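You operate a simulated robot arm through the tools that you are given. There is no shell and no other tool. Be economical: measure what you need, move in short steps, check, and stop when the job is done.

The job below is to be done with a simulated two-armed robot. You get a single attempt, and the scene is never put back.

## Task
Hold the spin basket steady and put a wet cloth in, then the other across from it.
Fine: yellow first; then turn the small washer to spin and open its lid.

Only the result counts: the job must be done as asked and must still hold three seconds after the hand-in. Knocking over, shifting, dropping, spilling or breaking anything else fails it. Lids that push on must go on centred and level and be pressed home; caps that screw on are set level and turned clockwise until they are tight. Flat cloth is picked up by pressing the open fingertips on it (5 to 10 N) and closing them slowly along it; thin cloth reads only 2 to 8 mm in the jaws.

## Robot
Two 7-joint arms with two-finger parallel grippers on one trunk, on a base that drives. Base frame: it is fixed to the floor where the robot stands at the start and does not move with it; the origin is under the middle of the robot, x ahead of it, y to its left, z up; the surface under the hand at the start is at about z = 0.69. Units: m, rad, N and s.
The left shoulder is at the start at [0.07, 0.134, 1.101], the right one opposite. With the tool pointing down near the work surface each hand reaches from about 0.1 to 0.64 m from the robot's upright axis, wherever it stands, measured 20 degrees to its own side. Places, roughly: blue lid [0.6, 0.7, 0.7]; green wrung cloth (13x6x4 cm) [0.5, -0.1, 0.7]; selector dial [0.5, 0.5, 0.7]; start button [0.6, 0.5, 0.7]; timer dial [0.7, 0.5, 0.7]; yellow wrung cloth (13x6x4 cm) [0.5, 0, 0.7]. Payload 1.57 kg a hand.
Tool frame (each hand has its own): the origin (TCP) lies between the finger pads and is the grasp point; the fingertips stand 0.03 m ahead of it; z points along the fingers, y is the line along which they close. Largest opening 0.08 m; finger width 0.017, thickness 0.012; the body of the gripper, 0.04 by 0.082 m, starts 0.08 m behind the TCP.
Orientation is that of the tool frame in the base frame, as a unit quaternion [w, x, y, z]. With the fingers straight down and closing along the base's y, the tool's x points along the base's -x, its y along +y and its z along -z.

## Interface
- The arms move only by the tool arm_command. It takes "left_increments", "right_increments" or both (then of equal length, played together; a hand with none holds still); each is one flat list of numbers, 7 for each row, row after row: the finger opening in m, from 0 to 0.08, then the shift along the base's x, y, z in m, then the turn, a rotation vector about the base's x, y, z in rad. In form: [gripper, x, y, z, ax, ay, az, gripper, x, y, z, ax, ay, az, ...]. A call has 1 to 8 rows; each row shifts and turns the commanded pose from where the row before left it. A row lasts 0.2 s, in which the tool goes at most 0.05 m and 0.15 rad; a call with a longer step from one row to the next is refused whole, and so is a gripper value outside its range. Where a pose cannot be reached the arm comes as near as it can. A force on the tool above 90 N (or 10 N above the force at the start of the call, whichever is more), or a blocked arm, ends the call early, and 0.2 s more pass. Each finger travels about 0.153 m/s and halts on what it meets, pressing with about 22 N; the grip force reading is that of the motor and also rises with nothing between the fingers. The clock runs only during rows and for 0.2 s after the last one: add rows that do not move to give the fingers time. The reply holds the time, the measured pose of the TCP, the force on the tool along the base axes, the opening and the grip force, in the units named above and with some noise, with the torque about the TCP (base axes, N m) and any sound that the robot's microphone picked up.
- Cameras (640 x 400 px; columns grow to the right, rows downward): "scene" is now at [0.1129, 0.0473, 1.3281]; the picture's right is [0.54, -0.84, 0.00], its down [-0.56, -0.36, -0.74] and it looks along [0.63, 0.40, -0.67] (base axes); focal length 239 px, centre (320, 200). "left" rides on the left gripper at [0.072, 0.007, -0.122] in its tool frame; the picture's right is [-0.09, 1.00, 0.00], its down [-0.84, -0.08, -0.54] and it looks along [-0.54, -0.05, 0.84] (tool axes); focal length 238 px, centre (320, 200). "right" rides on the right gripper at [0.072, -0.007, -0.122] in its tool frame; the picture's right is [0.09, 1.00, 0.00], its down [-0.84, 0.08, -0.54] and it looks along [-0.54, 0.05, 0.84] (tool axes); focal length 238 px, centre (320, 200). There is no depth. A picture from a camera that has moved, and an enlarged one, comes with that camera's place and axes in the base frame and with its lens. The place of the scene camera against the robot may be out by one fixed shift of up to 0.012 m in any direction.
- grab_frame(camera): a new picture of that camera. The clock stands still meanwhile.
- raise_lower(by): slides the trunk up (or, below 0, down) by that many m; the arms and the scene camera ride with it, the base frame stays. It gives what a move gives, with no picture.
- steer(legs): drives the robot by 1 to 6 legs, each [ahead, left, turn to the left] in m, m and rad, along the robot's own axes; the way and the turn of a leg run together, so that a leg with both is an arc; at most 1.5 m and 3.142 rad a leg. The arms and the cameras ride along, it lands a little off, and it stops where it bumps. It gives what a move gives.
- turn_head(pan, tilt): turns the head with the scene camera to pan (to the left, within 1.501 rad either way) and tilt (down, from -0.506 to 1.204), counted from straight ahead of the robot. It gives what a move gives.
- inspect(camera, box): a new picture of the part [left, top, right, bottom] of that camera's present view, enlarged. The clock stands still meanwhile.
- job_done(): hands the job in; it is judged then, once.

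Work in short steps. Places have to be worked out from the pictures, the camera data and where the tool is seen: move nearer, look again, correct. Check each grasp and each placing, and mend what went wrong. You have 120 turns and 88 pictures in all, those below and enlarged ones among them. Open the grippers and draw the arms clear of the work before you hand the job in, unless the task says otherwise; then end with one line.

The tools are called after ">>>" by a JSON object that holds its "method" and its "body". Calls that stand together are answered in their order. arm_command: Moves the arms, as the interface text tells. Its arguments: {"type":"object","properties":{"left_increments":{"type":"array","items":{"type":"number"}},"right_increments":{"type":"array","items":{"type":"number"}}},"required":[]} The other tools are called the same way: raise_lower (by) slides the trunk up or down; steer (legs) drives the base; turn_head (pan, tilt) turns the head that bears the scene camera; grab_frame (camera) takes a picture; inspect (camera, box) takes an enlarged picture of a part of a camera's view; job_done () hands the job in.

At the start:

```text
time: 0.0
left_eef_pos: [0.3205, 0.417, 1.1081]
left_tcp_rot: [-0.002, 0.0, 1.0, 0.0]
left_wrist_force: [-0.2, 0.1, -0.6]
left_moment: [-0.01, 0.01, -0.05]
left_width: 0.0799
left_grip_force: 0.1
right_eef_pos: [0.4183, -0.0012, 1.1272]
right_tcp_rot: [0.0, 0.0, 1.0, 0.001]
right_wrist_force: [0.3, 0.1, 0.4]
right_moment: [0.0, 0.0, -0.01]
right_width: 0.0799
right_grip_force: 0.1
trunk travel left (down, up): [-0.675, 0.265]
robot x, y, heading: [0.0007, 0.0012, 0.001]
head pan, tilt: [0.569, 0.731]
```

scene: 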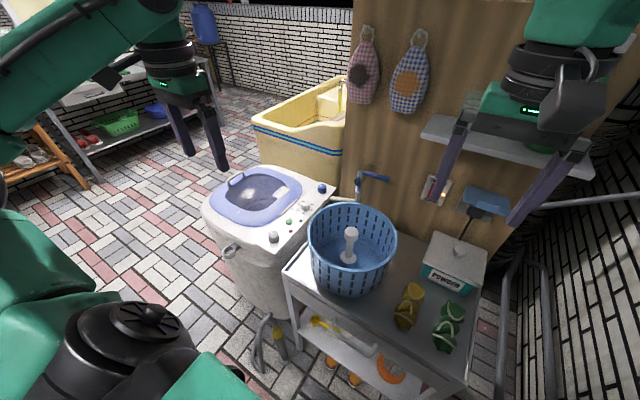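
right: 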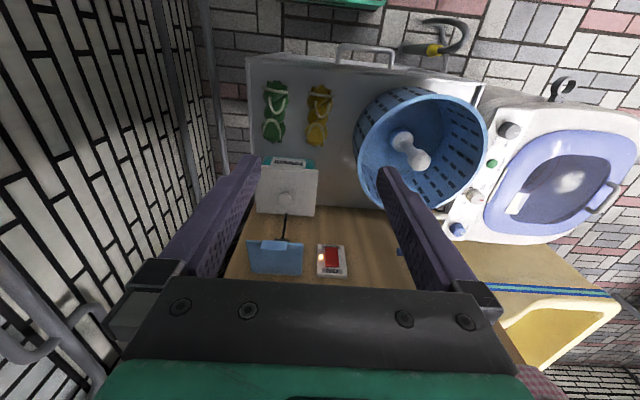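
left: 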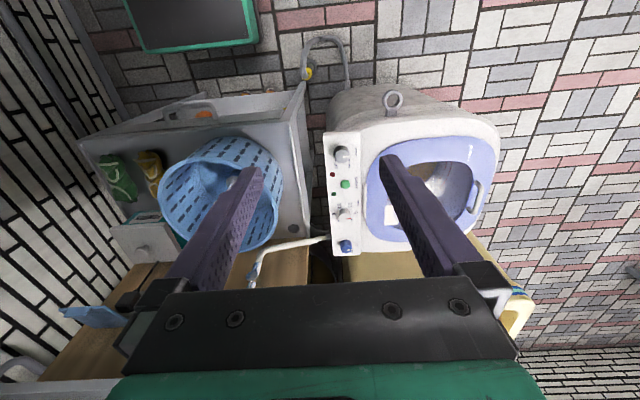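

I start by looking closely at the basket, cloths and washer controls.

>>> {"method": "inspect", "body": {"camera": "scene", "box": [280, 180, 500, 380]}}

>>> {"method": "inspect", "body": {"camera": "scene", "box": [190, 150, 350, 270]}}

>>> {"method": "inspect", "body": {"camera": "left", "box": [310, 80, 510, 270]}}

>>> {"method": "inspect", "body": {"camera": "right", "box": [240, 60, 500, 220]}}

```text
2.00 times, centred on (390, 280) of scene
camera zoom: at [0.1129, 0.0473, 1.3281], right [0.54, -0.84, 0.0], down [-0.56, -0.36, -0.74], along [0.63, 0.4, -0.67], focal length 479 px, centre (180, 40)
```

zoom: 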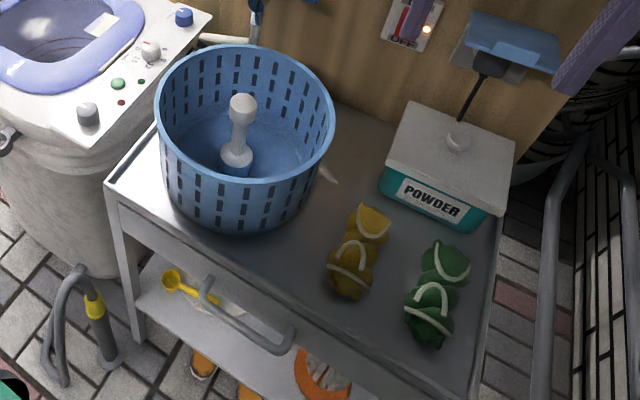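

```text
3.33 times, centred on (270, 210) of scene
camera zoom: at [0.1129, 0.0473, 1.3281], right [0.54, -0.84, 0.0], down [-0.56, -0.36, -0.74], along [0.63, 0.4, -0.67], focal length 798 px, centre (487, 167)
```

zoom: 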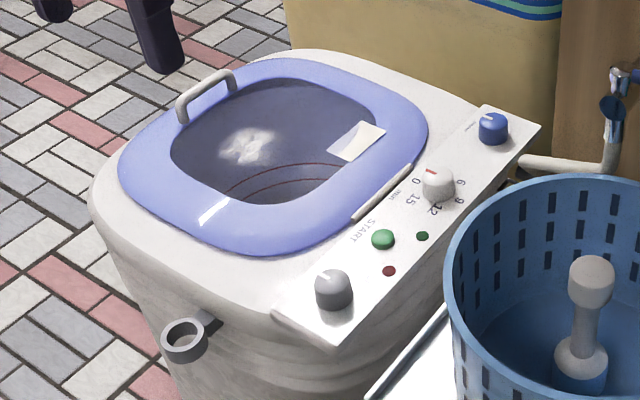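

```text
2.11 times, centred on (410, 175) of left
camera zoom: at [0.2496, 0.4232, 1.2298], right [0.09, 1.0, 0.0], down [0.84, -0.08, 0.54], along [0.54, -0.05, -0.84], focal length 502 px, centre (130, 253)
```

zoom: 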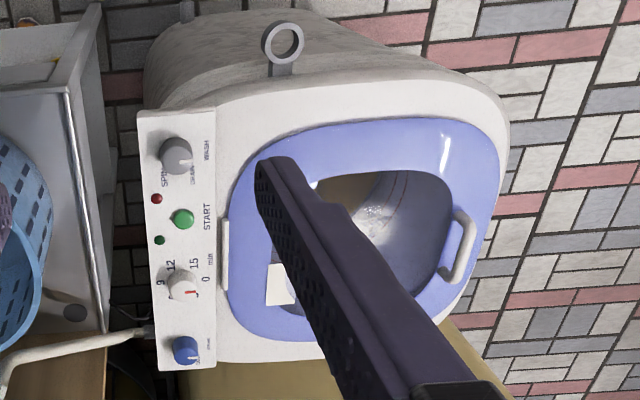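

```text
2.46 times, centred on (370, 140) of right
camera zoom: at [0.3462, -0.0063, 1.2495], right [-0.09, 1.0, 0.0], down [0.84, 0.08, 0.54], along [0.54, 0.05, -0.84], focal length 587 px, centre (197, 348)
```

zoom: 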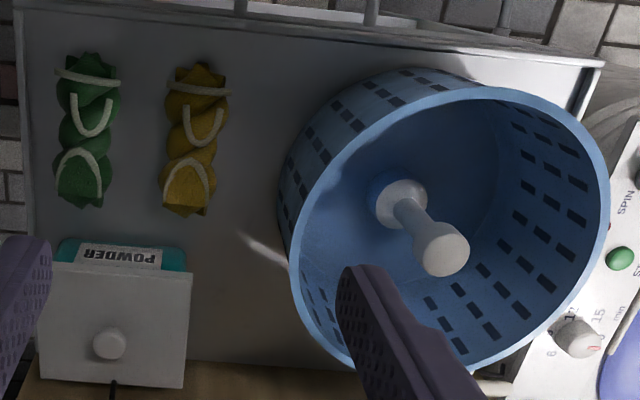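

Basket centre is estimated at about (0.507, 0.193), with the rim at z≈0.86 and radius ≈0.11. The cloths are near (0.473, 0.004) and (0.473, -0.092), lying along x. I'll bring the left hand above the +y rim, leaning slightly outward.

>>> {"method": "arm_command", "body": {"left_increments": [0.05, 0.031, -0.019, -0.018, -0.042, 0, 0, 0.05, 0.031, -0.019, -0.018, -0.042, 0, 0, 0.05, 0.031, -0.019, -0.018, -0.042, 0, 0, 0.05, 0.031, -0.019, -0.018, -0.042, 0, 0, 0.05, 0.031, -0.019, -0.018, -0.042, 0, 0, 0.05, 0.031, -0.019, -0.018, -0.04, 0, 0, 0.05, 0, 0, 0, 0, 0, 0]}}

```text
time: 1.6
left_eef_pos: [0.5071, 0.3013, 1.0012]
left_tcp_rot: [0.001, 0.0, 0.992, -0.125]
left_wrist_force: [-0.4, -0.3, 0.4]
left_moment: [-0.02, 0.02, 0.01]
left_width: 0.0501
left_grip_force: 0.0
right_eef_pos: [0.4176, -0.0009, 1.1283]
right_tcp_rot: [0.0, 0.001, 1.0, -0.001]
right_wrist_force: [-0.2, 0.7, 0.1]
right_moment: [0.02, -0.04, 0.01]
right_width: 0.0801
right_grip_force: 0.0
trunk travel left (down, up): [-0.675, 0.265]
robot x, y, heading: [0.005, 0.0018, 0.004]
head pan, tilt: [0.569, 0.731]
```

Left hand is above the rim; I check its alignment with the wall from both views.

>>> {"method": "grab_frame", "body": {"camera": "left"}}

>>> {"method": "grab_frame", "body": {"camera": "scene"}}

```text
80 pictures are left
camera left: at [0.4356, 0.3381, 1.1172], right [0.09, 0.96, -0.25], down [0.84, 0.06, 0.55], along [0.54, -0.26, -0.8], focal length 238 px, centre (320, 200)
```

left: 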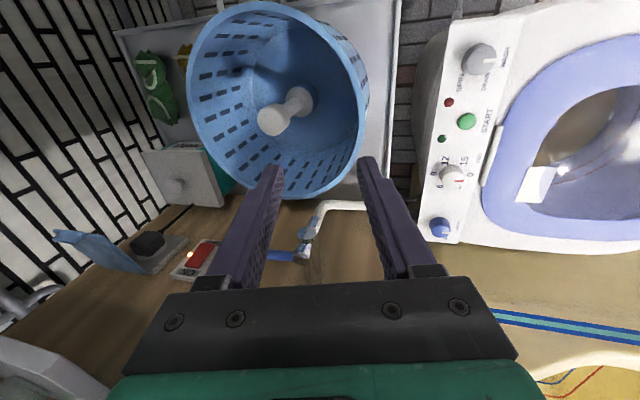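

```text
79 pictures are left
camera scene: at [0.1119, 0.0476, 1.3281], right [0.54, -0.84, 0.0], down [-0.56, -0.36, -0.74], along [0.63, 0.4, -0.67], focal length 239 px, centre (320, 200)
```

scene: 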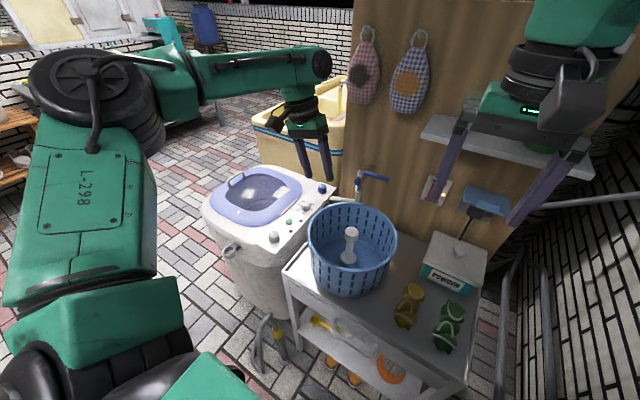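

Triangulating the two hand cameras gives basket centre (0.507, 0.199), rim z≈0.85 and R≈0.11, so the +y wall is at y≈0.309. I'll lower until the tips are just inside the rim and check.

>>> {"method": "arm_command", "body": {"left_increments": [0.05, 0, 0.004, -0.04, 0, 0, 0, 0.05, 0, 0.004, -0.04, 0, 0, 0, 0.05, 0, 0, -0.03, 0, 0, 0, 0.05, 0, 0, -0.015, 0, 0, 0, 0.05, 0, 0, 0, 0, 0, 0]}}

>>> {"method": "grab_frame", "body": {"camera": "left"}}

>>> {"method": "inspect", "body": {"camera": "scene", "box": [250, 150, 410, 300]}}

```text
time: 2.8
left_eef_pos: [0.5081, 0.3102, 0.8748]
left_tcp_rot: [-0.001, 0.0, 0.992, -0.125]
left_wrist_force: [0.6, 0.0, 0.0]
left_moment: [0.01, 0.0, -0.02]
left_width: 0.05
left_grip_force: 0.1
right_eef_pos: [0.4186, -0.0013, 1.1261]
right_tcp_rot: [0.0, 0.0, 1.0, 0.0]
right_wrist_force: [-0.9, -0.2, 0.1]
right_moment: [-0.01, 0.0, -0.02]
right_width: 0.0799
right_grip_force: 0.0
trunk travel left (down, up): [-0.675, 0.265]
robot x, y, heading: [-0.0043, 0.0002, -0.001]
head pan, tilt: [0.569, 0.731]
```

```text
78 pictures are left
camera left: at [0.4352, 0.347, 0.9913], right [0.09, 0.96, -0.25], down [0.84, 0.06, 0.54], along [0.54, -0.26, -0.8], focal length 238 px, centre (320, 200)
```

left: 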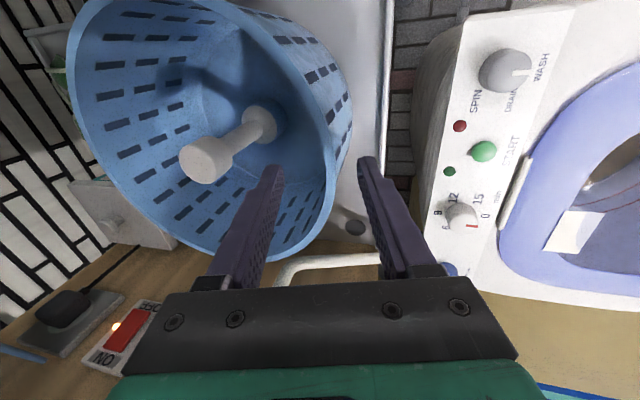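

```text
2.67 times, centred on (330, 225) of scene
camera zoom: at [0.1126, 0.0471, 1.3281], right [0.54, -0.84, 0.0], down [-0.56, -0.36, -0.74], along [0.63, 0.4, -0.67], focal length 638 px, centre (293, 133)
```

zoom: 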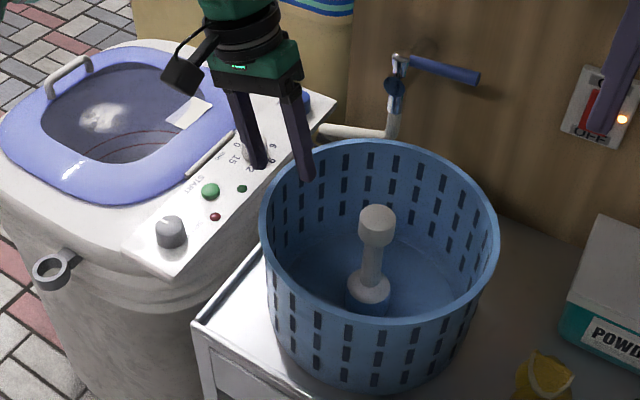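

The fingers straddle the wall, which sits near y≈0.312. I'll lower 2 cm more and close most of the way, watching for side force.

>>> {"method": "arm_command", "body": {"left_increments": [0.05, 0, 0.004, -0.011, 0, 0, 0, 0.05, 0, 0, -0.011, 0, 0, 0, 0.035, 0, 0, 0, 0, 0, 0, 0.025, 0, 0, 0, 0, 0, 0, 0.02, 0, 0, 0, 0, 0, 0]}}

>>> {"method": "inspect", "body": {"camera": "left", "box": [200, 120, 420, 280]}}

```text
time: 4.0
left_eef_pos: [0.5062, 0.3143, 0.8544]
left_tcp_rot: [0.0, 0.0, 0.992, -0.125]
left_wrist_force: [-0.1, -0.3, 0.5]
left_moment: [-0.01, 0.0, -0.02]
left_width: 0.02
left_grip_force: 0.1
right_eef_pos: [0.4185, -0.0022, 1.1289]
right_tcp_rot: [0.001, -0.001, 1.0, -0.001]
right_wrist_force: [0.6, -0.4, -0.4]
right_moment: [-0.01, 0.03, 0.01]
right_width: 0.0799
right_grip_force: 0.1
trunk travel left (down, up): [-0.675, 0.265]
robot x, y, heading: [-0.0046, -0.0016, 0.0]
head pan, tilt: [0.569, 0.731]
```

```text
2.50 times, centred on (310, 200) of left
camera zoom: at [0.4351, 0.3513, 0.9694], right [0.09, 0.96, -0.25], down [0.84, 0.06, 0.54], along [0.54, -0.26, -0.8], focal length 596 px, centre (345, 200)
```

zoom: 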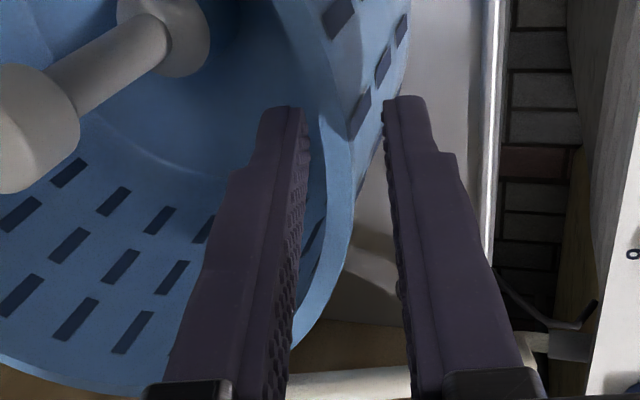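

The wall sits centred between the fingers. Closing on it gently.

>>> {"method": "arm_command", "body": {"left_increments": [0.014, 0, -0.001, 0, 0, 0, 0, 0.01, 0, 0, 0, 0, 0, 0, 0.007, 0, 0, 0, 0, 0, 0, 0.004, 0, 0, 0, 0, 0, 0, 0.001, 0, 0, 0, 0, 0, 0, 0.0, 0, 0, 0, 0, 0, 0]}}

>>> {"method": "inspect", "body": {"camera": "left", "box": [200, 120, 420, 280]}}

```text
time: 5.4
left_eef_pos: [0.507, 0.314, 0.8528]
left_tcp_rot: [0.001, 0.0, 0.992, -0.124]
left_wrist_force: [0.4, -1.1, -1.6]
left_moment: [0.21, 0.01, -0.02]
left_width: 0.0067
left_grip_force: 22.1
right_eef_pos: [0.4194, -0.0004, 1.1261]
right_tcp_rot: [-0.001, -0.001, 1.0, 0.0]
right_wrist_force: [-0.6, 0.2, 0.2]
right_moment: [-0.02, 0.0, -0.03]
right_width: 0.08
right_grip_force: 0.1
trunk travel left (down, up): [-0.675, 0.265]
robot x, y, heading: [0.0016, 0.0011, 0.002]
head pan, tilt: [0.569, 0.731]
```

```text
2.50 times, centred on (310, 200) of left
camera zoom: at [0.4354, 0.3505, 0.969], right [0.09, 0.96, -0.25], down [0.84, 0.06, 0.54], along [0.54, -0.26, -0.8], focal length 596 px, centre (345, 200)
```

zoom: 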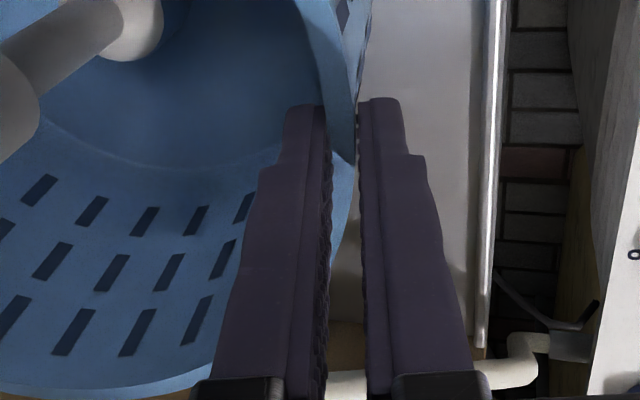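

The wall is gripped (6.7 mm, 22 N), but the basket may have shifted a bit in view. I check in the scene camera.

>>> {"method": "inspect", "body": {"camera": "scene", "box": [250, 150, 410, 300]}}

>>> {"method": "grab_frame", "body": {"camera": "right"}}

```text
2.67 times, centred on (330, 225) of scene
camera zoom: at [0.1132, 0.0475, 1.328], right [0.54, -0.84, 0.0], down [-0.56, -0.36, -0.74], along [0.63, 0.4, -0.67], focal length 638 px, centre (293, 133)
```

zoom: 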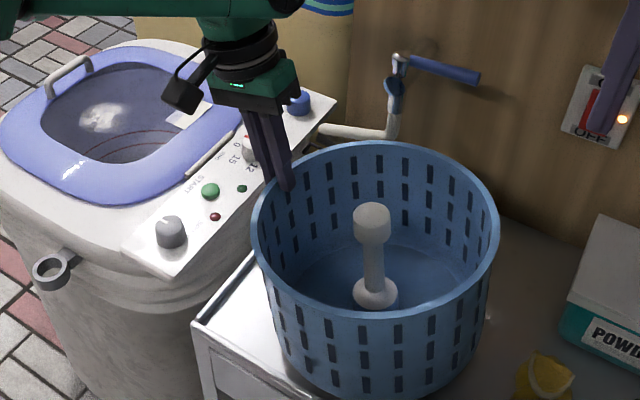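

```text
73 pictures are left
camera right: at [0.3466, -0.0061, 1.2494], right [-0.09, 1.0, 0.0], down [0.84, 0.08, 0.54], along [0.54, 0.05, -0.84], focal length 238 px, centre (320, 200)
```

right: 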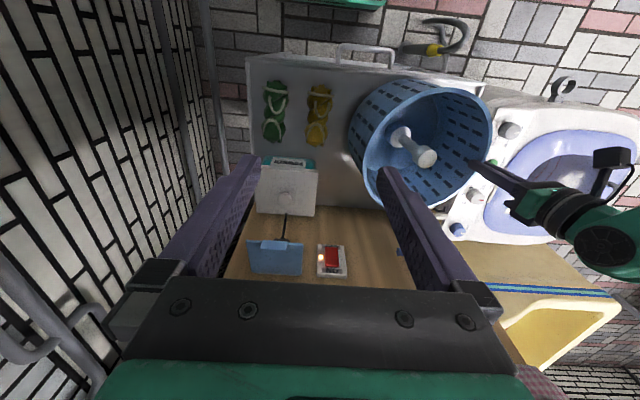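

The basket has tilted slightly because its wall aligned itself to my leaning fingers. I'll rotate the hand upright about the grip in small steps to set the basket flat again.

>>> {"method": "arm_command", "body": {"left_increments": [0, 0, 0, 0, 0.03, 0, 0, 0, 0, 0, 0, 0.03, 0, 0, 0, 0, 0, 0, 0.03, 0, 0, 0, 0, 0, 0, 0, 0, 0]}}

>>> {"method": "inspect", "body": {"camera": "scene", "box": [250, 150, 410, 300]}}

>>> {"method": "inspect", "body": {"camera": "right", "box": [240, 60, 500, 220]}}

```text
time: 6.4
left_eef_pos: [0.5046, 0.3143, 0.8526]
left_tcp_rot: [0.001, 0.0, 0.997, -0.079]
left_wrist_force: [0.2, 0.5, -2.5]
left_moment: [0.19, -0.04, 0.0]
left_width: 0.0053
left_grip_force: 22.0
right_eef_pos: [0.4187, -0.0006, 1.1261]
right_tcp_rot: [0.001, 0.0, 1.0, 0.0]
right_wrist_force: [0.4, -0.2, 0.4]
right_moment: [-0.01, -0.02, 0.01]
right_width: 0.0799
right_grip_force: 0.0
trunk travel left (down, up): [-0.675, 0.265]
robot x, y, heading: [0.0022, -0.0024, 0.0]
head pan, tilt: [0.569, 0.731]
```

```text
2.67 times, centred on (330, 225) of scene
camera zoom: at [0.1132, 0.0474, 1.328], right [0.54, -0.84, 0.0], down [-0.56, -0.36, -0.74], along [0.63, 0.4, -0.67], focal length 638 px, centre (293, 133)
```

zoom: 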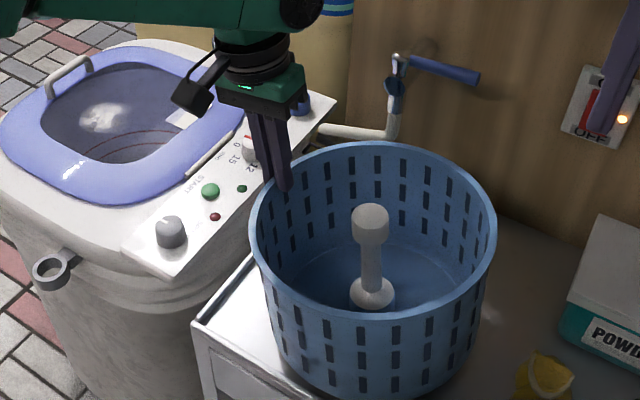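

```text
2.46 times, centred on (370, 140) of right
camera zoom: at [0.3465, -0.0062, 1.2494], right [-0.09, 1.0, 0.0], down [0.84, 0.08, 0.54], along [0.54, 0.05, -0.84], focal length 587 px, centre (197, 348)
```

zoom: 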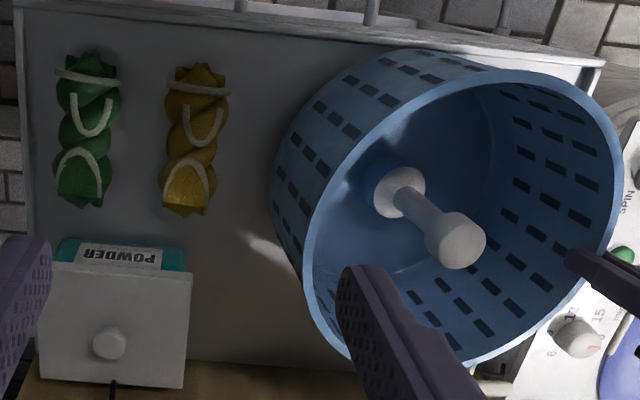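

The tool carries about 2 N and 0.19 N·m, so part of the basket is lifted. I'll ease the hand further upright and down until the basket is supported by the table.

>>> {"method": "arm_command", "body": {"left_increments": [0, 0, 0, -0.002, 0.02, 0, 0, 0, 0, 0, -0.002, 0.02, 0, 0, 0, 0, 0, -0.002, 0.02, 0, 0, 0, 0, 0, 0, 0, 0, 0]}}

>>> {"method": "inspect", "body": {"camera": "right", "box": [240, 60, 500, 220]}}

```text
time: 7.4
left_eef_pos: [0.5044, 0.3116, 0.8497]
left_tcp_rot: [0.002, 0.0, 0.999, -0.049]
left_wrist_force: [1.2, -1.7, 19.0]
left_moment: [-0.49, -0.17, 0.07]
left_width: 0.0062
left_grip_force: 22.2
right_eef_pos: [0.4158, -0.0027, 1.1293]
right_tcp_rot: [0.001, -0.001, 1.0, 0.001]
right_wrist_force: [0.0, 0.1, 0.4]
right_moment: [0.01, -0.01, 0.0]
right_width: 0.0799
right_grip_force: 0.1
trunk travel left (down, up): [-0.675, 0.265]
robot x, y, heading: [0.0014, -0.0013, 0.003]
head pan, tilt: [0.569, 0.731]
```

```text
2.46 times, centred on (370, 140) of right
camera zoom: at [0.3432, -0.0085, 1.2505], right [-0.09, 1.0, 0.0], down [0.84, 0.08, 0.54], along [0.54, 0.05, -0.84], focal length 587 px, centre (197, 348)
```

zoom: 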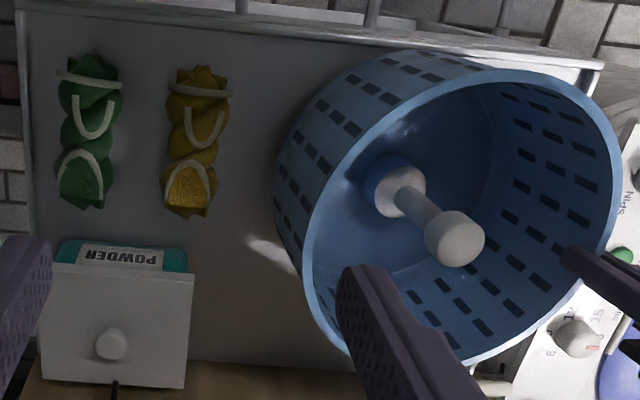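

The basket now rests on the table, upright, with me pressing 19 N; centre is about (0.497, 0.197). I'll relax the pressing, and at the same time bring the right hand over the yellow cloth.

>>> {"method": "arm_command", "body": {"left_increments": [0, 0, 0, 0.001, 0, 0, 0, 0, 0, 0, 0.001, 0, 0, 0, 0, 0, 0, 0, 0, 0, 0, 0, 0, 0, 0, 0, 0, 0, 0, 0, 0, 0, 0, 0, 0, 0, 0, 0, 0, 0, 0, 0, 0, 0, 0, 0, 0, 0, 0], "right_increments": [0.08, 0.011, 0.001, -0.048, 0, 0, 0, 0.08, 0.011, 0.001, -0.048, 0, 0, 0, 0.08, 0.011, 0.001, -0.048, 0, 0, 0, 0.08, 0.011, 0.001, -0.048, 0, 0, 0, 0.08, 0.011, 0.001, -0.048, 0, 0, 0, 0.08, 0, 0, -0.045, 0, 0, 0, 0.08, 0, 0, 0, 0, 0, 0]}}

>>> {"method": "grab_frame", "body": {"camera": "right"}}

>>> {"method": "grab_frame", "body": {"camera": "scene"}}

```text
time: 9.0
left_eef_pos: [0.5072, 0.3137, 0.8516]
left_tcp_rot: [0.0, 0.0, 0.999, -0.052]
left_wrist_force: [-1.8, -0.8, 4.0]
left_moment: [-0.39, 0.5, -0.02]
left_width: 0.0058
left_grip_force: 22.5
right_eef_pos: [0.4743, 0.0038, 0.8423]
right_tcp_rot: [0.001, 0.0, 1.0, 0.0]
right_wrist_force: [-0.3, 0.1, 0.9]
right_moment: [-0.02, 0.02, 0.02]
right_width: 0.0798
right_grip_force: 0.1
trunk travel left (down, up): [-0.675, 0.265]
robot x, y, heading: [0.0014, 0.0005, -0.001]
head pan, tilt: [0.569, 0.731]
```

```text
69 pictures are left
camera right: at [0.4018, -0.0022, 0.9653], right [-0.09, 1.0, 0.0], down [0.84, 0.08, 0.54], along [0.54, 0.05, -0.84], focal length 238 px, centre (320, 200)
```

right: 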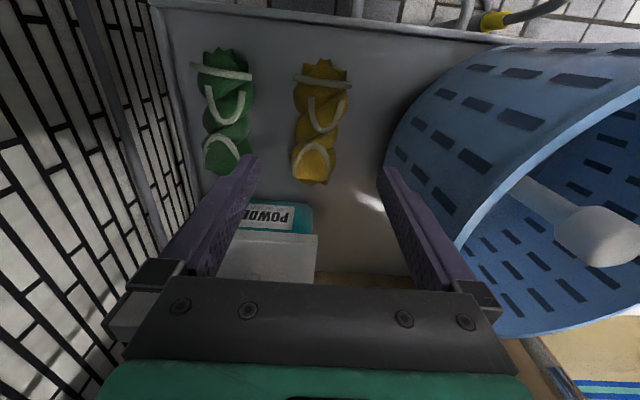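

```text
68 pictures are left
camera scene: at [0.1118, 0.0468, 1.3281], right [0.54, -0.84, 0.0], down [-0.56, -0.36, -0.74], along [0.63, 0.4, -0.67], focal length 239 px, centre (320, 200)
```

scene: 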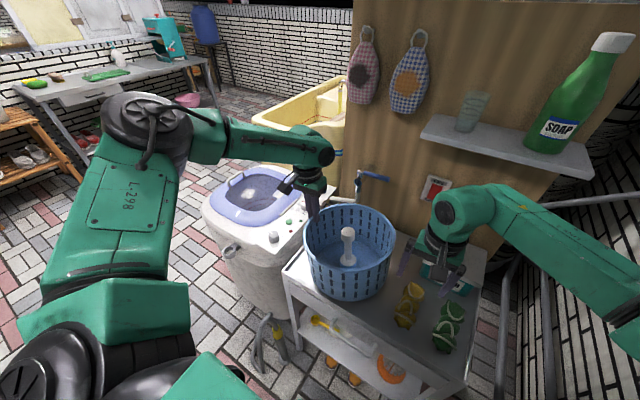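

Yellow cloth is at (0.475, 0.004), right under the hand. Lowering with an opening of 75 mm to TCP z≈0.733 while the left hand holds.

>>> {"method": "arm_command", "body": {"right_increments": [0.076, 0, 0, -0.04, 0, 0, 0, 0.076, 0, 0, -0.04, 0, 0, 0, 0.076, 0, 0, -0.02, 0, 0, 0, 0.076, 0, 0, -0.01, 0, 0, 0, 0.076, 0, 0, 0, 0, 0, 0]}}

>>> {"method": "grab_frame", "body": {"camera": "right"}}

```text
time: 10.2
left_eef_pos: [0.508, 0.3123, 0.8496]
left_tcp_rot: [0.001, 0.0, 0.999, -0.05]
left_wrist_force: [-0.1, -0.2, 4.9]
left_moment: [-0.32, 0.31, 0.03]
left_width: 0.0052
left_grip_force: 22.0
right_eef_pos: [0.4752, 0.0039, 0.7325]
right_tcp_rot: [0.0, 0.0, 1.0, 0.0]
right_wrist_force: [-1.2, 0.4, 0.5]
right_moment: [0.0, 0.0, -0.01]
right_width: 0.076
right_grip_force: 0.1
trunk travel left (down, up): [-0.675, 0.265]
robot x, y, heading: [-0.0034, 0.0004, 0.0]
head pan, tilt: [0.569, 0.731]
```

```text
67 pictures are left
camera right: at [0.4013, -0.0029, 0.855], right [-0.09, 1.0, 0.0], down [0.84, 0.08, 0.54], along [0.54, 0.05, -0.84], focal length 238 px, centre (320, 200)
```

right: 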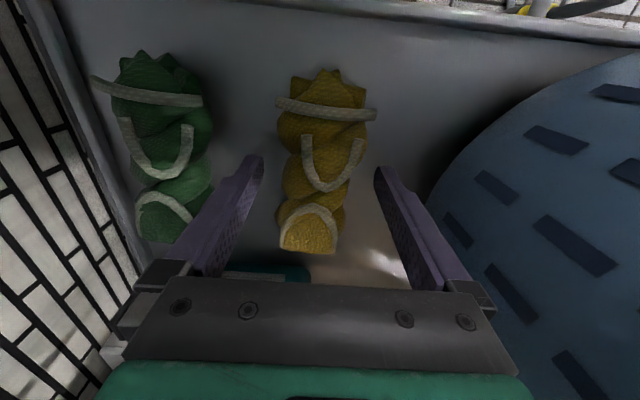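

The fingers straddle the cloth; closing.

>>> {"method": "arm_command", "body": {"right_increments": [0.06, 0, 0, 0, 0, 0, 0, 0.05, 0, 0, 0, 0, 0, 0, 0.04, 0, 0, 0, 0, 0, 0, 0.03, 0, 0, 0, 0, 0, 0, 0.02, 0, 0, 0, 0, 0, 0, 0.02, 0, 0, 0, 0, 0, 0]}}

```text
time: 11.6
left_eef_pos: [0.5076, 0.3133, 0.8507]
left_tcp_rot: [0.001, 0.0, 0.999, -0.05]
left_wrist_force: [2.7, 0.7, 7.2]
left_moment: [-0.32, -0.01, 0.08]
left_width: 0.0052
left_grip_force: 22.0
right_eef_pos: [0.4753, 0.003, 0.7325]
right_tcp_rot: [0.001, 0.001, 1.0, -0.001]
right_wrist_force: [0.1, -0.4, 0.9]
right_moment: [0.03, 0.05, 0.01]
right_width: 0.0532
right_grip_force: 22.4
trunk travel left (down, up): [-0.675, 0.265]
robot x, y, heading: [-0.0014, 0.0013, -0.0]
head pan, tilt: [0.569, 0.731]
```

Gripped at 53 mm. Lifting clear and beginning to turn the wrist 90° so the cloth lies tangentially on the basket's far side.

>>> {"method": "arm_command", "body": {"right_increments": [0.02, 0, 0, 0.02, 0, 0, 0, 0.02, 0, 0, 0.04, 0, 0, 0, 0.02, 0, 0, 0.045, 0, 0, 0, 0.02, 0, 0, 0.045, 0, 0, 0, 0.02, 0, 0, 0.045, 0, 0, 0, 0.02, 0, 0, 0.035, 0, 0, 0.1, 0.02, 0, 0, 0, 0, 0, 0.15, 0.02, 0, 0, 0, 0, 0, 0.15]}}

>>> {"method": "grab_frame", "body": {"camera": "right"}}

```text
time: 13.4
left_eef_pos: [0.5056, 0.3132, 0.8509]
left_tcp_rot: [-0.001, 0.0, 0.999, -0.049]
left_wrist_force: [2.7, 0.3, 9.6]
left_moment: [-0.3, 0.09, 0.1]
left_width: 0.0052
left_grip_force: 22.2
right_eef_pos: [0.4715, 0.0051, 0.9623]
right_tcp_rot: [0.001, -0.2, 0.98, 0.0]
right_wrist_force: [0.4, -0.3, -1.6]
right_moment: [-0.04, 0.01, 0.01]
right_width: 0.0533
right_grip_force: 22.4
trunk travel left (down, up): [-0.675, 0.265]
robot x, y, heading: [0.0002, -0.0022, 0.001]
head pan, tilt: [0.569, 0.731]
```

```text
66 pictures are left
camera right: at [0.4088, -0.0292, 1.0841], right [-0.47, 0.88, 0.0], down [0.74, 0.4, 0.54], along [0.48, 0.26, -0.84], focal length 238 px, centre (320, 200)
```

right: 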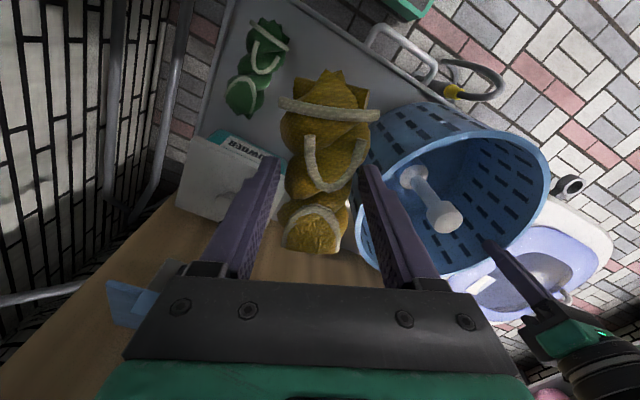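

Cloth is held firmly. To keep clear of the left hand I'll put yellow at basket angle −20°, at (0.556, 0.175) with yaw ≈ 70°.

>>> {"method": "arm_command", "body": {"right_increments": [0.02, 0.014, 0.026, 0, 0, 0, 0.137, 0.02, 0.014, 0.028, 0, 0, 0, 0.137, 0.02, 0.014, 0.028, 0, 0, 0, 0.137, 0.02, 0.014, 0.028, 0, 0, 0, 0.137, 0.02, 0.014, 0.03, 0, 0, 0, 0.137, 0.02, 0.015, 0.03, 0, 0, 0, 0.137, 0.02, 0, 0, 0, 0, 0, 0]}}

>>> {"method": "grab_frame", "body": {"camera": "right"}}

>>> {"method": "grab_frame", "body": {"camera": "scene"}}

```text
time: 15.0
left_eef_pos: [0.5066, 0.3126, 0.8501]
left_tcp_rot: [0.0, 0.0, 0.999, -0.05]
left_wrist_force: [0.4, -0.6, 7.9]
left_moment: [-0.3, 0.19, 0.14]
left_width: 0.0051
left_grip_force: 21.8
right_eef_pos: [0.4637, 0.0546, 0.9334]
right_tcp_rot: [0.0, -0.345, 0.938, -0.001]
right_wrist_force: [0.3, -0.3, -2.8]
right_moment: [-0.01, 0.01, 0.02]
right_width: 0.0535
right_grip_force: 22.2
right hand out of reach, approached as far as the arm can: row 2, 3, 4, 5, 6
trunk travel left (down, up): [-0.675, 0.265]
robot x, y, heading: [-0.0008, -0.0032, 0.005]
head pan, tilt: [0.569, 0.731]
```

```text
65 pictures are left
camera right: at [0.412, 0.0036, 1.0561], right [-0.72, 0.7, 0.0], down [0.59, 0.6, 0.54], along [0.38, 0.39, -0.84], focal length 238 px, centre (320, 200)
```

right: 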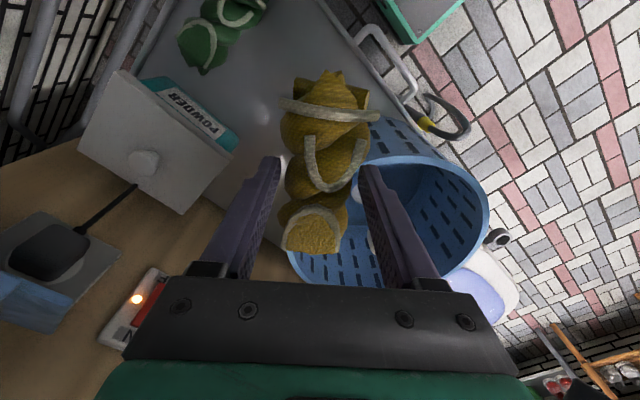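

```text
64 pictures are left
camera scene: at [0.112, 0.0465, 1.3282], right [0.54, -0.84, 0.0], down [-0.56, -0.36, -0.74], along [0.63, 0.4, -0.67], focal length 239 px, centre (320, 200)
```

scene: 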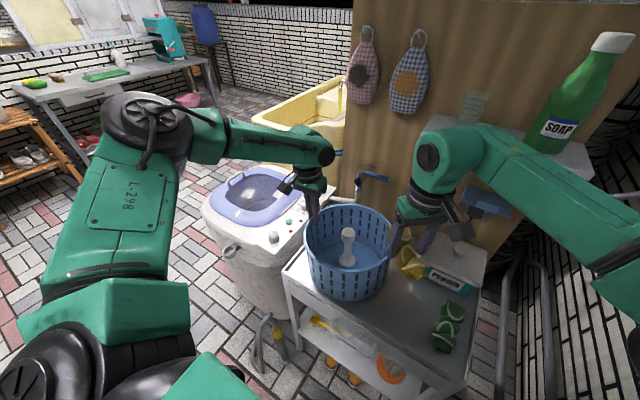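

The right wrist can't turn that far there. New plan: right hand works near yaw 0 (yellow at the −y side, green at the +y side), and the left regrips the far rim. I'll retreat the right hand first, while the left opens and lifts off the rim.

>>> {"method": "arm_command", "body": {"left_increments": [0.01, 0, 0, 0.001, 0, 0, 0, 0.02, 0, 0, 0, 0, 0, 0, 0.04, 0, 0, 0, 0, 0, 0, 0.04, 0, 0, 0.02, 0, 0, 0, 0.04, 0, 0.003, 0.03, 0, 0, 0, 0.04, 0, 0.003, 0.04, 0, 0, 0, 0.04, 0, 0, 0, 0, 0, 0], "right_increments": [0.02, 0, -0.02, 0.01, 0, 0, -0.1, 0.02, 0, -0.02, 0.01, 0, 0, -0.1, 0.02, 0, -0.02, 0.01, 0, 0, -0.1, 0.02, 0, -0.02, 0, 0, 0, -0.1, 0.02, 0, -0.02, 0, 0, 0, -0.1, 0.02, 0, -0.02, 0, 0, 0, 0, 0.02, 0, 0, 0, 0, 0, 0]}}

>>> {"method": "grab_frame", "body": {"camera": "left"}}

```text
time: 16.6
left_eef_pos: [0.5075, 0.3192, 0.9384]
left_tcp_rot: [-0.001, 0.0, 0.999, -0.049]
left_wrist_force: [-0.1, -0.6, 0.2]
left_moment: [0.0, 0.02, 0.02]
left_width: 0.0399
left_grip_force: 0.1
right_eef_pos: [0.4666, -0.0654, 0.962]
right_tcp_rot: [-0.001, -0.103, 0.995, -0.001]
right_wrist_force: [0.6, 1.2, -2.6]
right_moment: [0.0, 0.03, -0.01]
right_width: 0.0532
right_grip_force: 22.2
trunk travel left (down, up): [-0.675, 0.265]
robot x, y, heading: [0.0, 0.0032, -0.001]
head pan, tilt: [0.569, 0.731]
```

```text
63 pictures are left
camera left: at [0.4352, 0.3384, 1.0585], right [0.09, 0.99, -0.1], down [0.84, -0.02, 0.55], along [0.54, -0.13, -0.83], focal length 238 px, centre (320, 200)
```

left: 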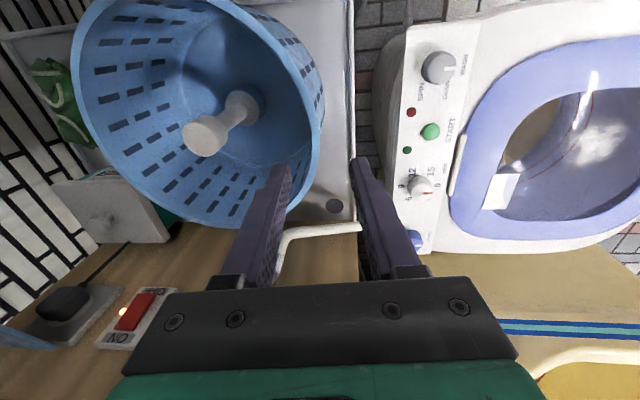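

Basket settled at centre ≈ (0.500, 0.198). Now swinging the left hand to the far rim at angle 20°, about (0.604, 0.236), with yaw −70°, well above the rim.

>>> {"method": "arm_command", "body": {"left_increments": [0.04, 0.012, -0.0104, 0.003, 0, 0, -0.15, 0.04, 0.012, -0.0104, 0.003, 0, 0, -0.15, 0.04, 0.012, -0.0104, 0.003, 0, 0, -0.15, 0.04, 0.012, -0.0104, 0.003, 0, 0, -0.15, 0.04, 0.012, -0.0104, 0.003, 0, 0, -0.15, 0.04, 0.012, -0.0104, 0.003, 0, 0, -0.15, 0.04, 0.012, -0.0104, 0.003, 0, 0, -0.15, 0.04, 0.012, -0.0104, 0.0, 0, 0, -0.15]}}

>>> {"method": "grab_frame", "body": {"camera": "left"}}

>>> {"method": "grab_frame", "body": {"camera": "scene"}}

```text
time: 18.4
left_eef_pos: [0.5502, 0.2465, 0.9626]
left_tcp_rot: [-0.027, 0.565, 0.823, -0.04]
left_wrist_force: [-0.2, 0.3, 0.5]
left_moment: [0.03, -0.01, 0.01]
left_width: 0.0403
left_grip_force: 0.1
left hand out of reach, approached as far as the arm can: row 5, 6, 7, 8
right_eef_pos: [0.466, -0.0655, 0.9628]
right_tcp_rot: [0.001, -0.101, 0.995, -0.001]
right_wrist_force: [-0.9, -0.4, -2.5]
right_moment: [-0.04, -0.01, -0.01]
right_width: 0.0532
right_grip_force: 22.0
trunk travel left (down, up): [-0.675, 0.265]
robot x, y, heading: [-0.0003, -0.0014, 0.005]
head pan, tilt: [0.569, 0.731]
```

```text
62 pictures are left
camera left: at [0.5421, 0.3192, 1.0825], right [0.96, 0.27, -0.1], down [0.28, -0.79, 0.55], along [0.07, -0.55, -0.83], focal length 238 px, centre (320, 200)
```

left: 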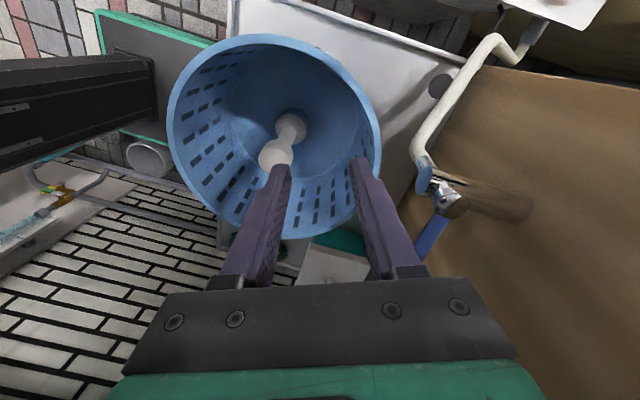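

```text
61 pictures are left
camera scene: at [0.1131, 0.047, 1.328], right [0.54, -0.84, 0.0], down [-0.56, -0.36, -0.74], along [0.63, 0.4, -0.67], focal length 239 px, centre (320, 200)
```

scene: 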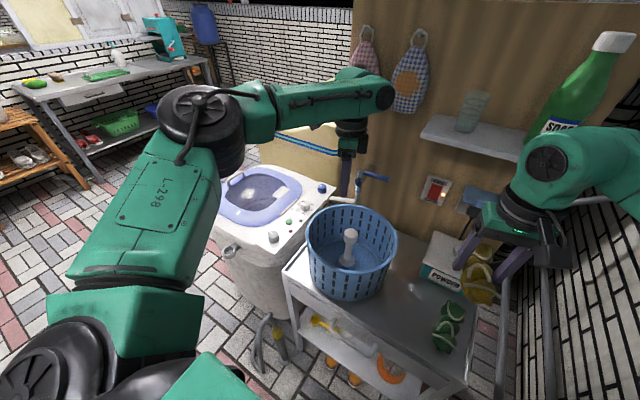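

Reach seems limited by the hands being too close to shoulder height, so I raise the trunk 0.2 m to give both arms more reach over the basket.

>>> {"method": "raise_lower", "body": {"by": 0.2}}

```text
time: 20.6
left_eef_pos: [0.5505, 0.2447, 1.1615]
left_tcp_rot: [-0.027, 0.563, 0.825, -0.04]
left_wrist_force: [0.7, -0.5, -0.4]
left_moment: [-0.02, 0.0, 0.01]
left_width: 0.0398
left_grip_force: 0.0
right_eef_pos: [0.4662, -0.0655, 1.1621]
right_tcp_rot: [0.0, -0.102, 0.995, -0.001]
right_wrist_force: [0.7, -0.1, -1.8]
right_moment: [0.0, 0.06, -0.02]
right_width: 0.0534
right_grip_force: 22.0
trunk travel left (down, up): [-0.875, 0.065]
robot x, y, heading: [0.0038, -0.0013, -0.002]
head pan, tilt: [0.569, 0.731]
```

Now lowering the left hand and extending to above the far rim.

>>> {"method": "arm_command", "body": {"left_increments": [0.04, 0.005, 0, -0.044, 0, 0, 0, 0.04, 0.008, 0, -0.044, 0, 0, 0, 0.04, 0.01, -0.002, -0.044, 0, 0, 0, 0.04, 0.01, -0.003, -0.044, 0, 0, 0, 0.04, 0.01, -0.003, -0.044, 0, 0, 0, 0.04, 0.011, 0, 0, 0, 0, 0, 0.04, 0, 0, 0, 0, 0, 0]}}

>>> {"method": "grab_frame", "body": {"camera": "left"}}

```text
time: 22.2
left_eef_pos: [0.5024, 0.2614, 0.9952]
left_tcp_rot: [-0.026, 0.564, 0.825, -0.041]
left_wrist_force: [0.7, -0.4, 0.1]
left_moment: [-0.01, 0.02, 0.0]
left_width: 0.0401
left_grip_force: 0.1
left hand out of reach, approached as far as the arm can: row 1, 2, 3, 4, 5, 6
right_eef_pos: [0.4659, -0.0656, 1.1632]
right_tcp_rot: [0.0, -0.102, 0.995, 0.0]
right_wrist_force: [0.3, -0.1, -2.4]
right_moment: [0.0, 0.04, 0.01]
right_width: 0.053
right_grip_force: 22.5
trunk travel left (down, up): [-0.875, 0.065]
robot x, y, heading: [0.0011, -0.0005, 0.0]
head pan, tilt: [0.569, 0.731]
```

```text
60 pictures are left
camera left: at [0.4932, 0.3348, 1.1149], right [0.96, 0.27, -0.1], down [0.28, -0.79, 0.55], along [0.07, -0.55, -0.83], focal length 238 px, centre (320, 200)
```

left: 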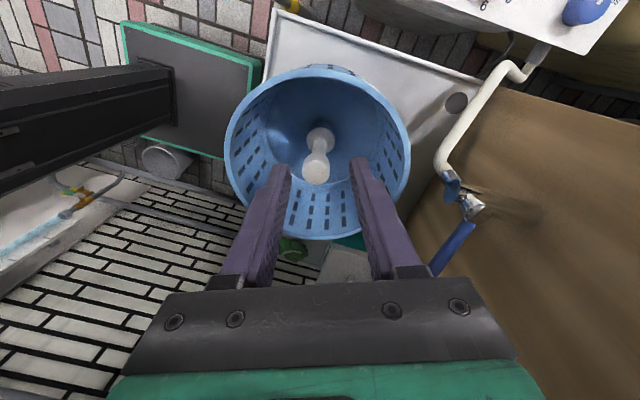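

Raising didn't help: the wrist yaw is the limit. Better plan with both hands at yaw 0: left holds the +y rim while right loads yellow on the −y side; later right holds the −y rim while left loads green on the +y side. I restore the left hand's orientation first.

>>> {"method": "arm_command", "body": {"left_increments": [0.05, 0, 0.004, 0.03, 0, 0, 0.15, 0.05, 0, 0.008, 0.03, 0, 0, 0.15, 0.05, 0.001, 0.008, 0.03, 0, 0, 0.15, 0.05, 0.001, 0.008, 0.03, 0, 0, 0.15, 0.05, 0.001, 0.008, 0.025, 0, 0, 0.15, 0.05, 0.001, 0.008, 0.01, 0, 0, 0.15, 0.05, 0.001, 0.008, 0, 0, 0, 0.15, 0.05, 0, 0.007, 0, 0, 0, 0.15]}}

```text
time: 24.0
left_eef_pos: [0.5061, 0.3194, 1.1497]
left_tcp_rot: [0.001, -0.001, 0.999, -0.049]
left_wrist_force: [-0.2, 0.1, 0.5]
left_moment: [0.03, -0.01, 0.03]
left_width: 0.0498
left_grip_force: 0.1
right_eef_pos: [0.4647, -0.0655, 1.1626]
right_tcp_rot: [0.0, -0.103, 0.995, -0.001]
right_wrist_force: [0.6, 0.0, -2.4]
right_moment: [0.03, -0.01, -0.02]
right_width: 0.0533
right_grip_force: 22.1
trunk travel left (down, up): [-0.875, 0.065]
robot x, y, heading: [0.0012, -0.0021, -0.002]
head pan, tilt: [0.569, 0.731]
```

Back to normal; now lower the trunk to its original height (hands stay well clear of everything).

>>> {"method": "raise_lower", "body": {"by": -0.2}}

>>> {"method": "grab_frame", "body": {"camera": "left"}}

```text
time: 26.1
left_eef_pos: [0.5066, 0.3184, 0.9489]
left_tcp_rot: [0.0, 0.0, 0.999, -0.05]
left_wrist_force: [0.0, 0.0, 0.4]
left_moment: [0.05, 0.0, -0.01]
left_width: 0.0501
left_grip_force: 0.0
right_eef_pos: [0.4654, -0.0648, 0.9622]
right_tcp_rot: [0.0, -0.101, 0.995, -0.001]
right_wrist_force: [-1.3, -0.3, -2.8]
right_moment: [-0.01, 0.0, 0.03]
right_width: 0.0533
right_grip_force: 22.2
trunk travel left (down, up): [-0.675, 0.265]
robot x, y, heading: [0.0024, 0.0011, 0.007]
head pan, tilt: [0.569, 0.731]
```

```text
59 pictures are left
camera left: at [0.4347, 0.338, 1.0696], right [0.09, 0.99, -0.1], down [0.84, -0.02, 0.55], along [0.54, -0.13, -0.83], focal length 238 px, centre (320, 200)
```

left: 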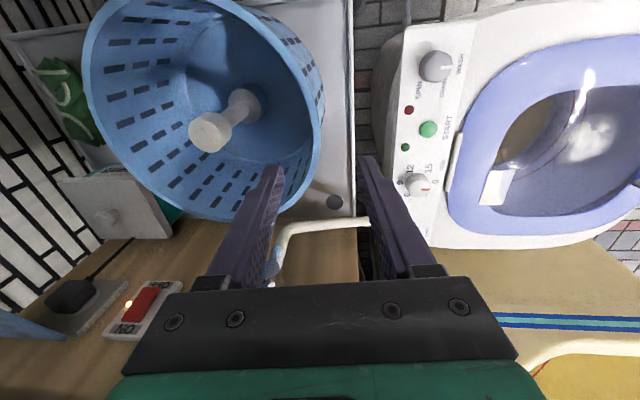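

Basket unmoved at (0.500, 0.198). Lowering the left hand over its +y wall with the lean now matched to the wall's slope, then closing slowly.

>>> {"method": "arm_command", "body": {"left_increments": [0.05, -0.006, -0.0075, -0.035, 0, 0, 0, 0.05, 0, 0, -0.035, 0, 0, 0, 0.05, 0, 0, -0.017, 0, 0, 0, 0.05, 0, 0, -0.01, 0, 0, 0, 0.035, 0, 0, 0, 0, 0, 0, 0.025, 0, 0, 0, 0, 0, 0, 0.02, 0, 0, 0, 0, 0, 0]}}

>>> {"method": "grab_frame", "body": {"camera": "left"}}

```text
time: 27.7
left_eef_pos: [0.5011, 0.3124, 0.852]
left_tcp_rot: [0.001, -0.001, 0.999, -0.049]
left_wrist_force: [0.4, 0.2, -0.3]
left_moment: [0.03, 0.02, -0.05]
left_width: 0.0197
left_grip_force: 0.0
right_eef_pos: [0.4658, -0.0649, 0.9625]
right_tcp_rot: [0.0, -0.101, 0.995, -0.001]
right_wrist_force: [0.7, 0.0, -1.8]
right_moment: [0.01, 0.03, -0.01]
right_width: 0.0534
right_grip_force: 21.9
trunk travel left (down, up): [-0.675, 0.265]
robot x, y, heading: [0.0027, -0.001, 0.0]
head pan, tilt: [0.569, 0.731]
```

```text
58 pictures are left
camera left: at [0.4297, 0.3309, 0.9721], right [0.09, 0.99, -0.1], down [0.84, -0.02, 0.55], along [0.54, -0.13, -0.83], focal length 238 px, centre (320, 200)
```

left: 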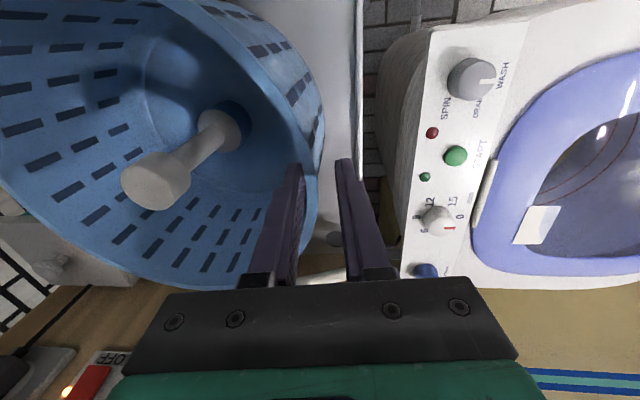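

The wall is about 3–4 mm nearer the inner finger; shift −3 mm in y and close slowly.

>>> {"method": "arm_command", "body": {"left_increments": [0.02, 0, -0.003, 0, 0, 0, 0, 0.015, 0, 0, 0, 0, 0, 0, 0.011, 0, 0, 0, 0, 0, 0, 0.008, 0, 0, 0, 0, 0, 0, 0.005, 0, 0, 0, 0, 0, 0, 0.002, 0, 0, 0, 0, 0, 0, 0.0, 0, 0, 0, 0, 0, 0]}}

>>> {"method": "grab_frame", "body": {"camera": "left"}}

```text
time: 29.3
left_eef_pos: [0.5025, 0.309, 0.8508]
left_tcp_rot: [0.001, 0.0, 0.999, -0.049]
left_wrist_force: [3.9, -1.4, 0.0]
left_moment: [0.0, -0.47, 0.44]
left_width: 0.0044
left_grip_force: 22.3
right_eef_pos: [0.4663, -0.0645, 0.9628]
right_tcp_rot: [-0.001, -0.102, 0.995, 0.0]
right_wrist_force: [-0.6, 0.1, -2.5]
right_moment: [0.01, -0.03, 0.02]
right_width: 0.0532
right_grip_force: 21.4
trunk travel left (down, up): [-0.675, 0.265]
robot x, y, heading: [-0.0016, -0.0012, 0.0]
head pan, tilt: [0.569, 0.731]
```

```text
57 pictures are left
camera left: at [0.4304, 0.3281, 0.9719], right [0.09, 0.99, -0.1], down [0.84, -0.02, 0.55], along [0.54, -0.13, -0.83], focal length 238 px, centre (320, 200)
```

left: 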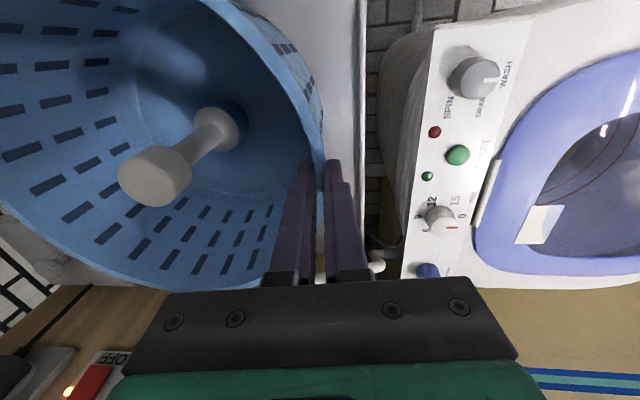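

Flush grip at 4.4 mm with the basket still flat. Now carrying yellow over the −y side of the basket at yaw 0.

>>> {"method": "arm_command", "body": {"right_increments": [0.02, 0.006, 0.04, 0, 0, 0, -0.04, 0.02, 0.006, 0.04, 0, 0, 0, -0.04, 0.02, 0.006, 0.04, 0, 0, 0, -0.04, 0.02, 0.006, 0.04, 0, 0, 0, -0.04, 0.02, 0.006, 0.04, 0, 0, 0, -0.043, 0.02, 0, 0, 0, 0, 0, 0]}}

>>> {"method": "grab_frame", "body": {"camera": "right"}}

>>> {"method": "grab_frame", "body": {"camera": "scene"}}

```text
time: 30.7
left_eef_pos: [0.5029, 0.309, 0.8509]
left_tcp_rot: [0.001, 0.0, 0.999, -0.048]
left_wrist_force: [5.0, -0.2, 1.9]
left_moment: [-0.03, -0.39, 0.44]
left_width: 0.0047
left_grip_force: 21.7
right_eef_pos: [0.4929, 0.1136, 0.9627]
right_tcp_rot: [-0.001, -0.012, 1.0, -0.002]
right_wrist_force: [0.7, -0.4, -1.1]
right_moment: [0.02, 0.02, 0.01]
right_width: 0.0531
right_grip_force: 21.8
right hand out of reach, approached as far as the arm can: row 5
trunk travel left (down, up): [-0.675, 0.265]
robot x, y, heading: [0.0001, 0.0029, 0.0]
head pan, tilt: [0.569, 0.731]
```

```text
56 pictures are left
camera right: at [0.421, 0.1055, 1.0845], right [-0.11, 0.99, 0.0], down [0.84, 0.1, 0.54], along [0.54, 0.06, -0.84], focal length 238 px, centre (320, 200)
```

right: 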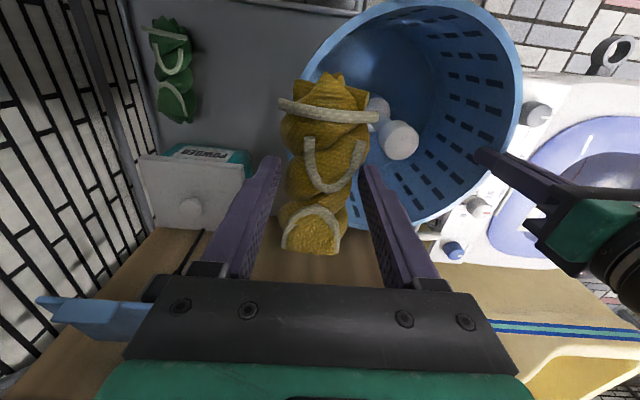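

```text
55 pictures are left
camera scene: at [0.1146, 0.0462, 1.3279], right [0.54, -0.84, 0.0], down [-0.56, -0.36, -0.74], along [0.63, 0.4, -0.67], focal length 239 px, centre (320, 200)
```

scene: 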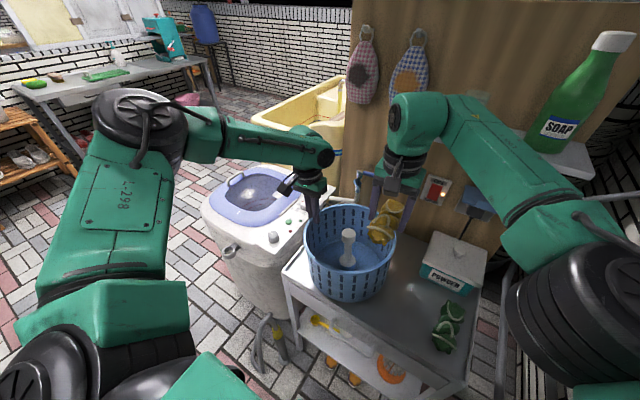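

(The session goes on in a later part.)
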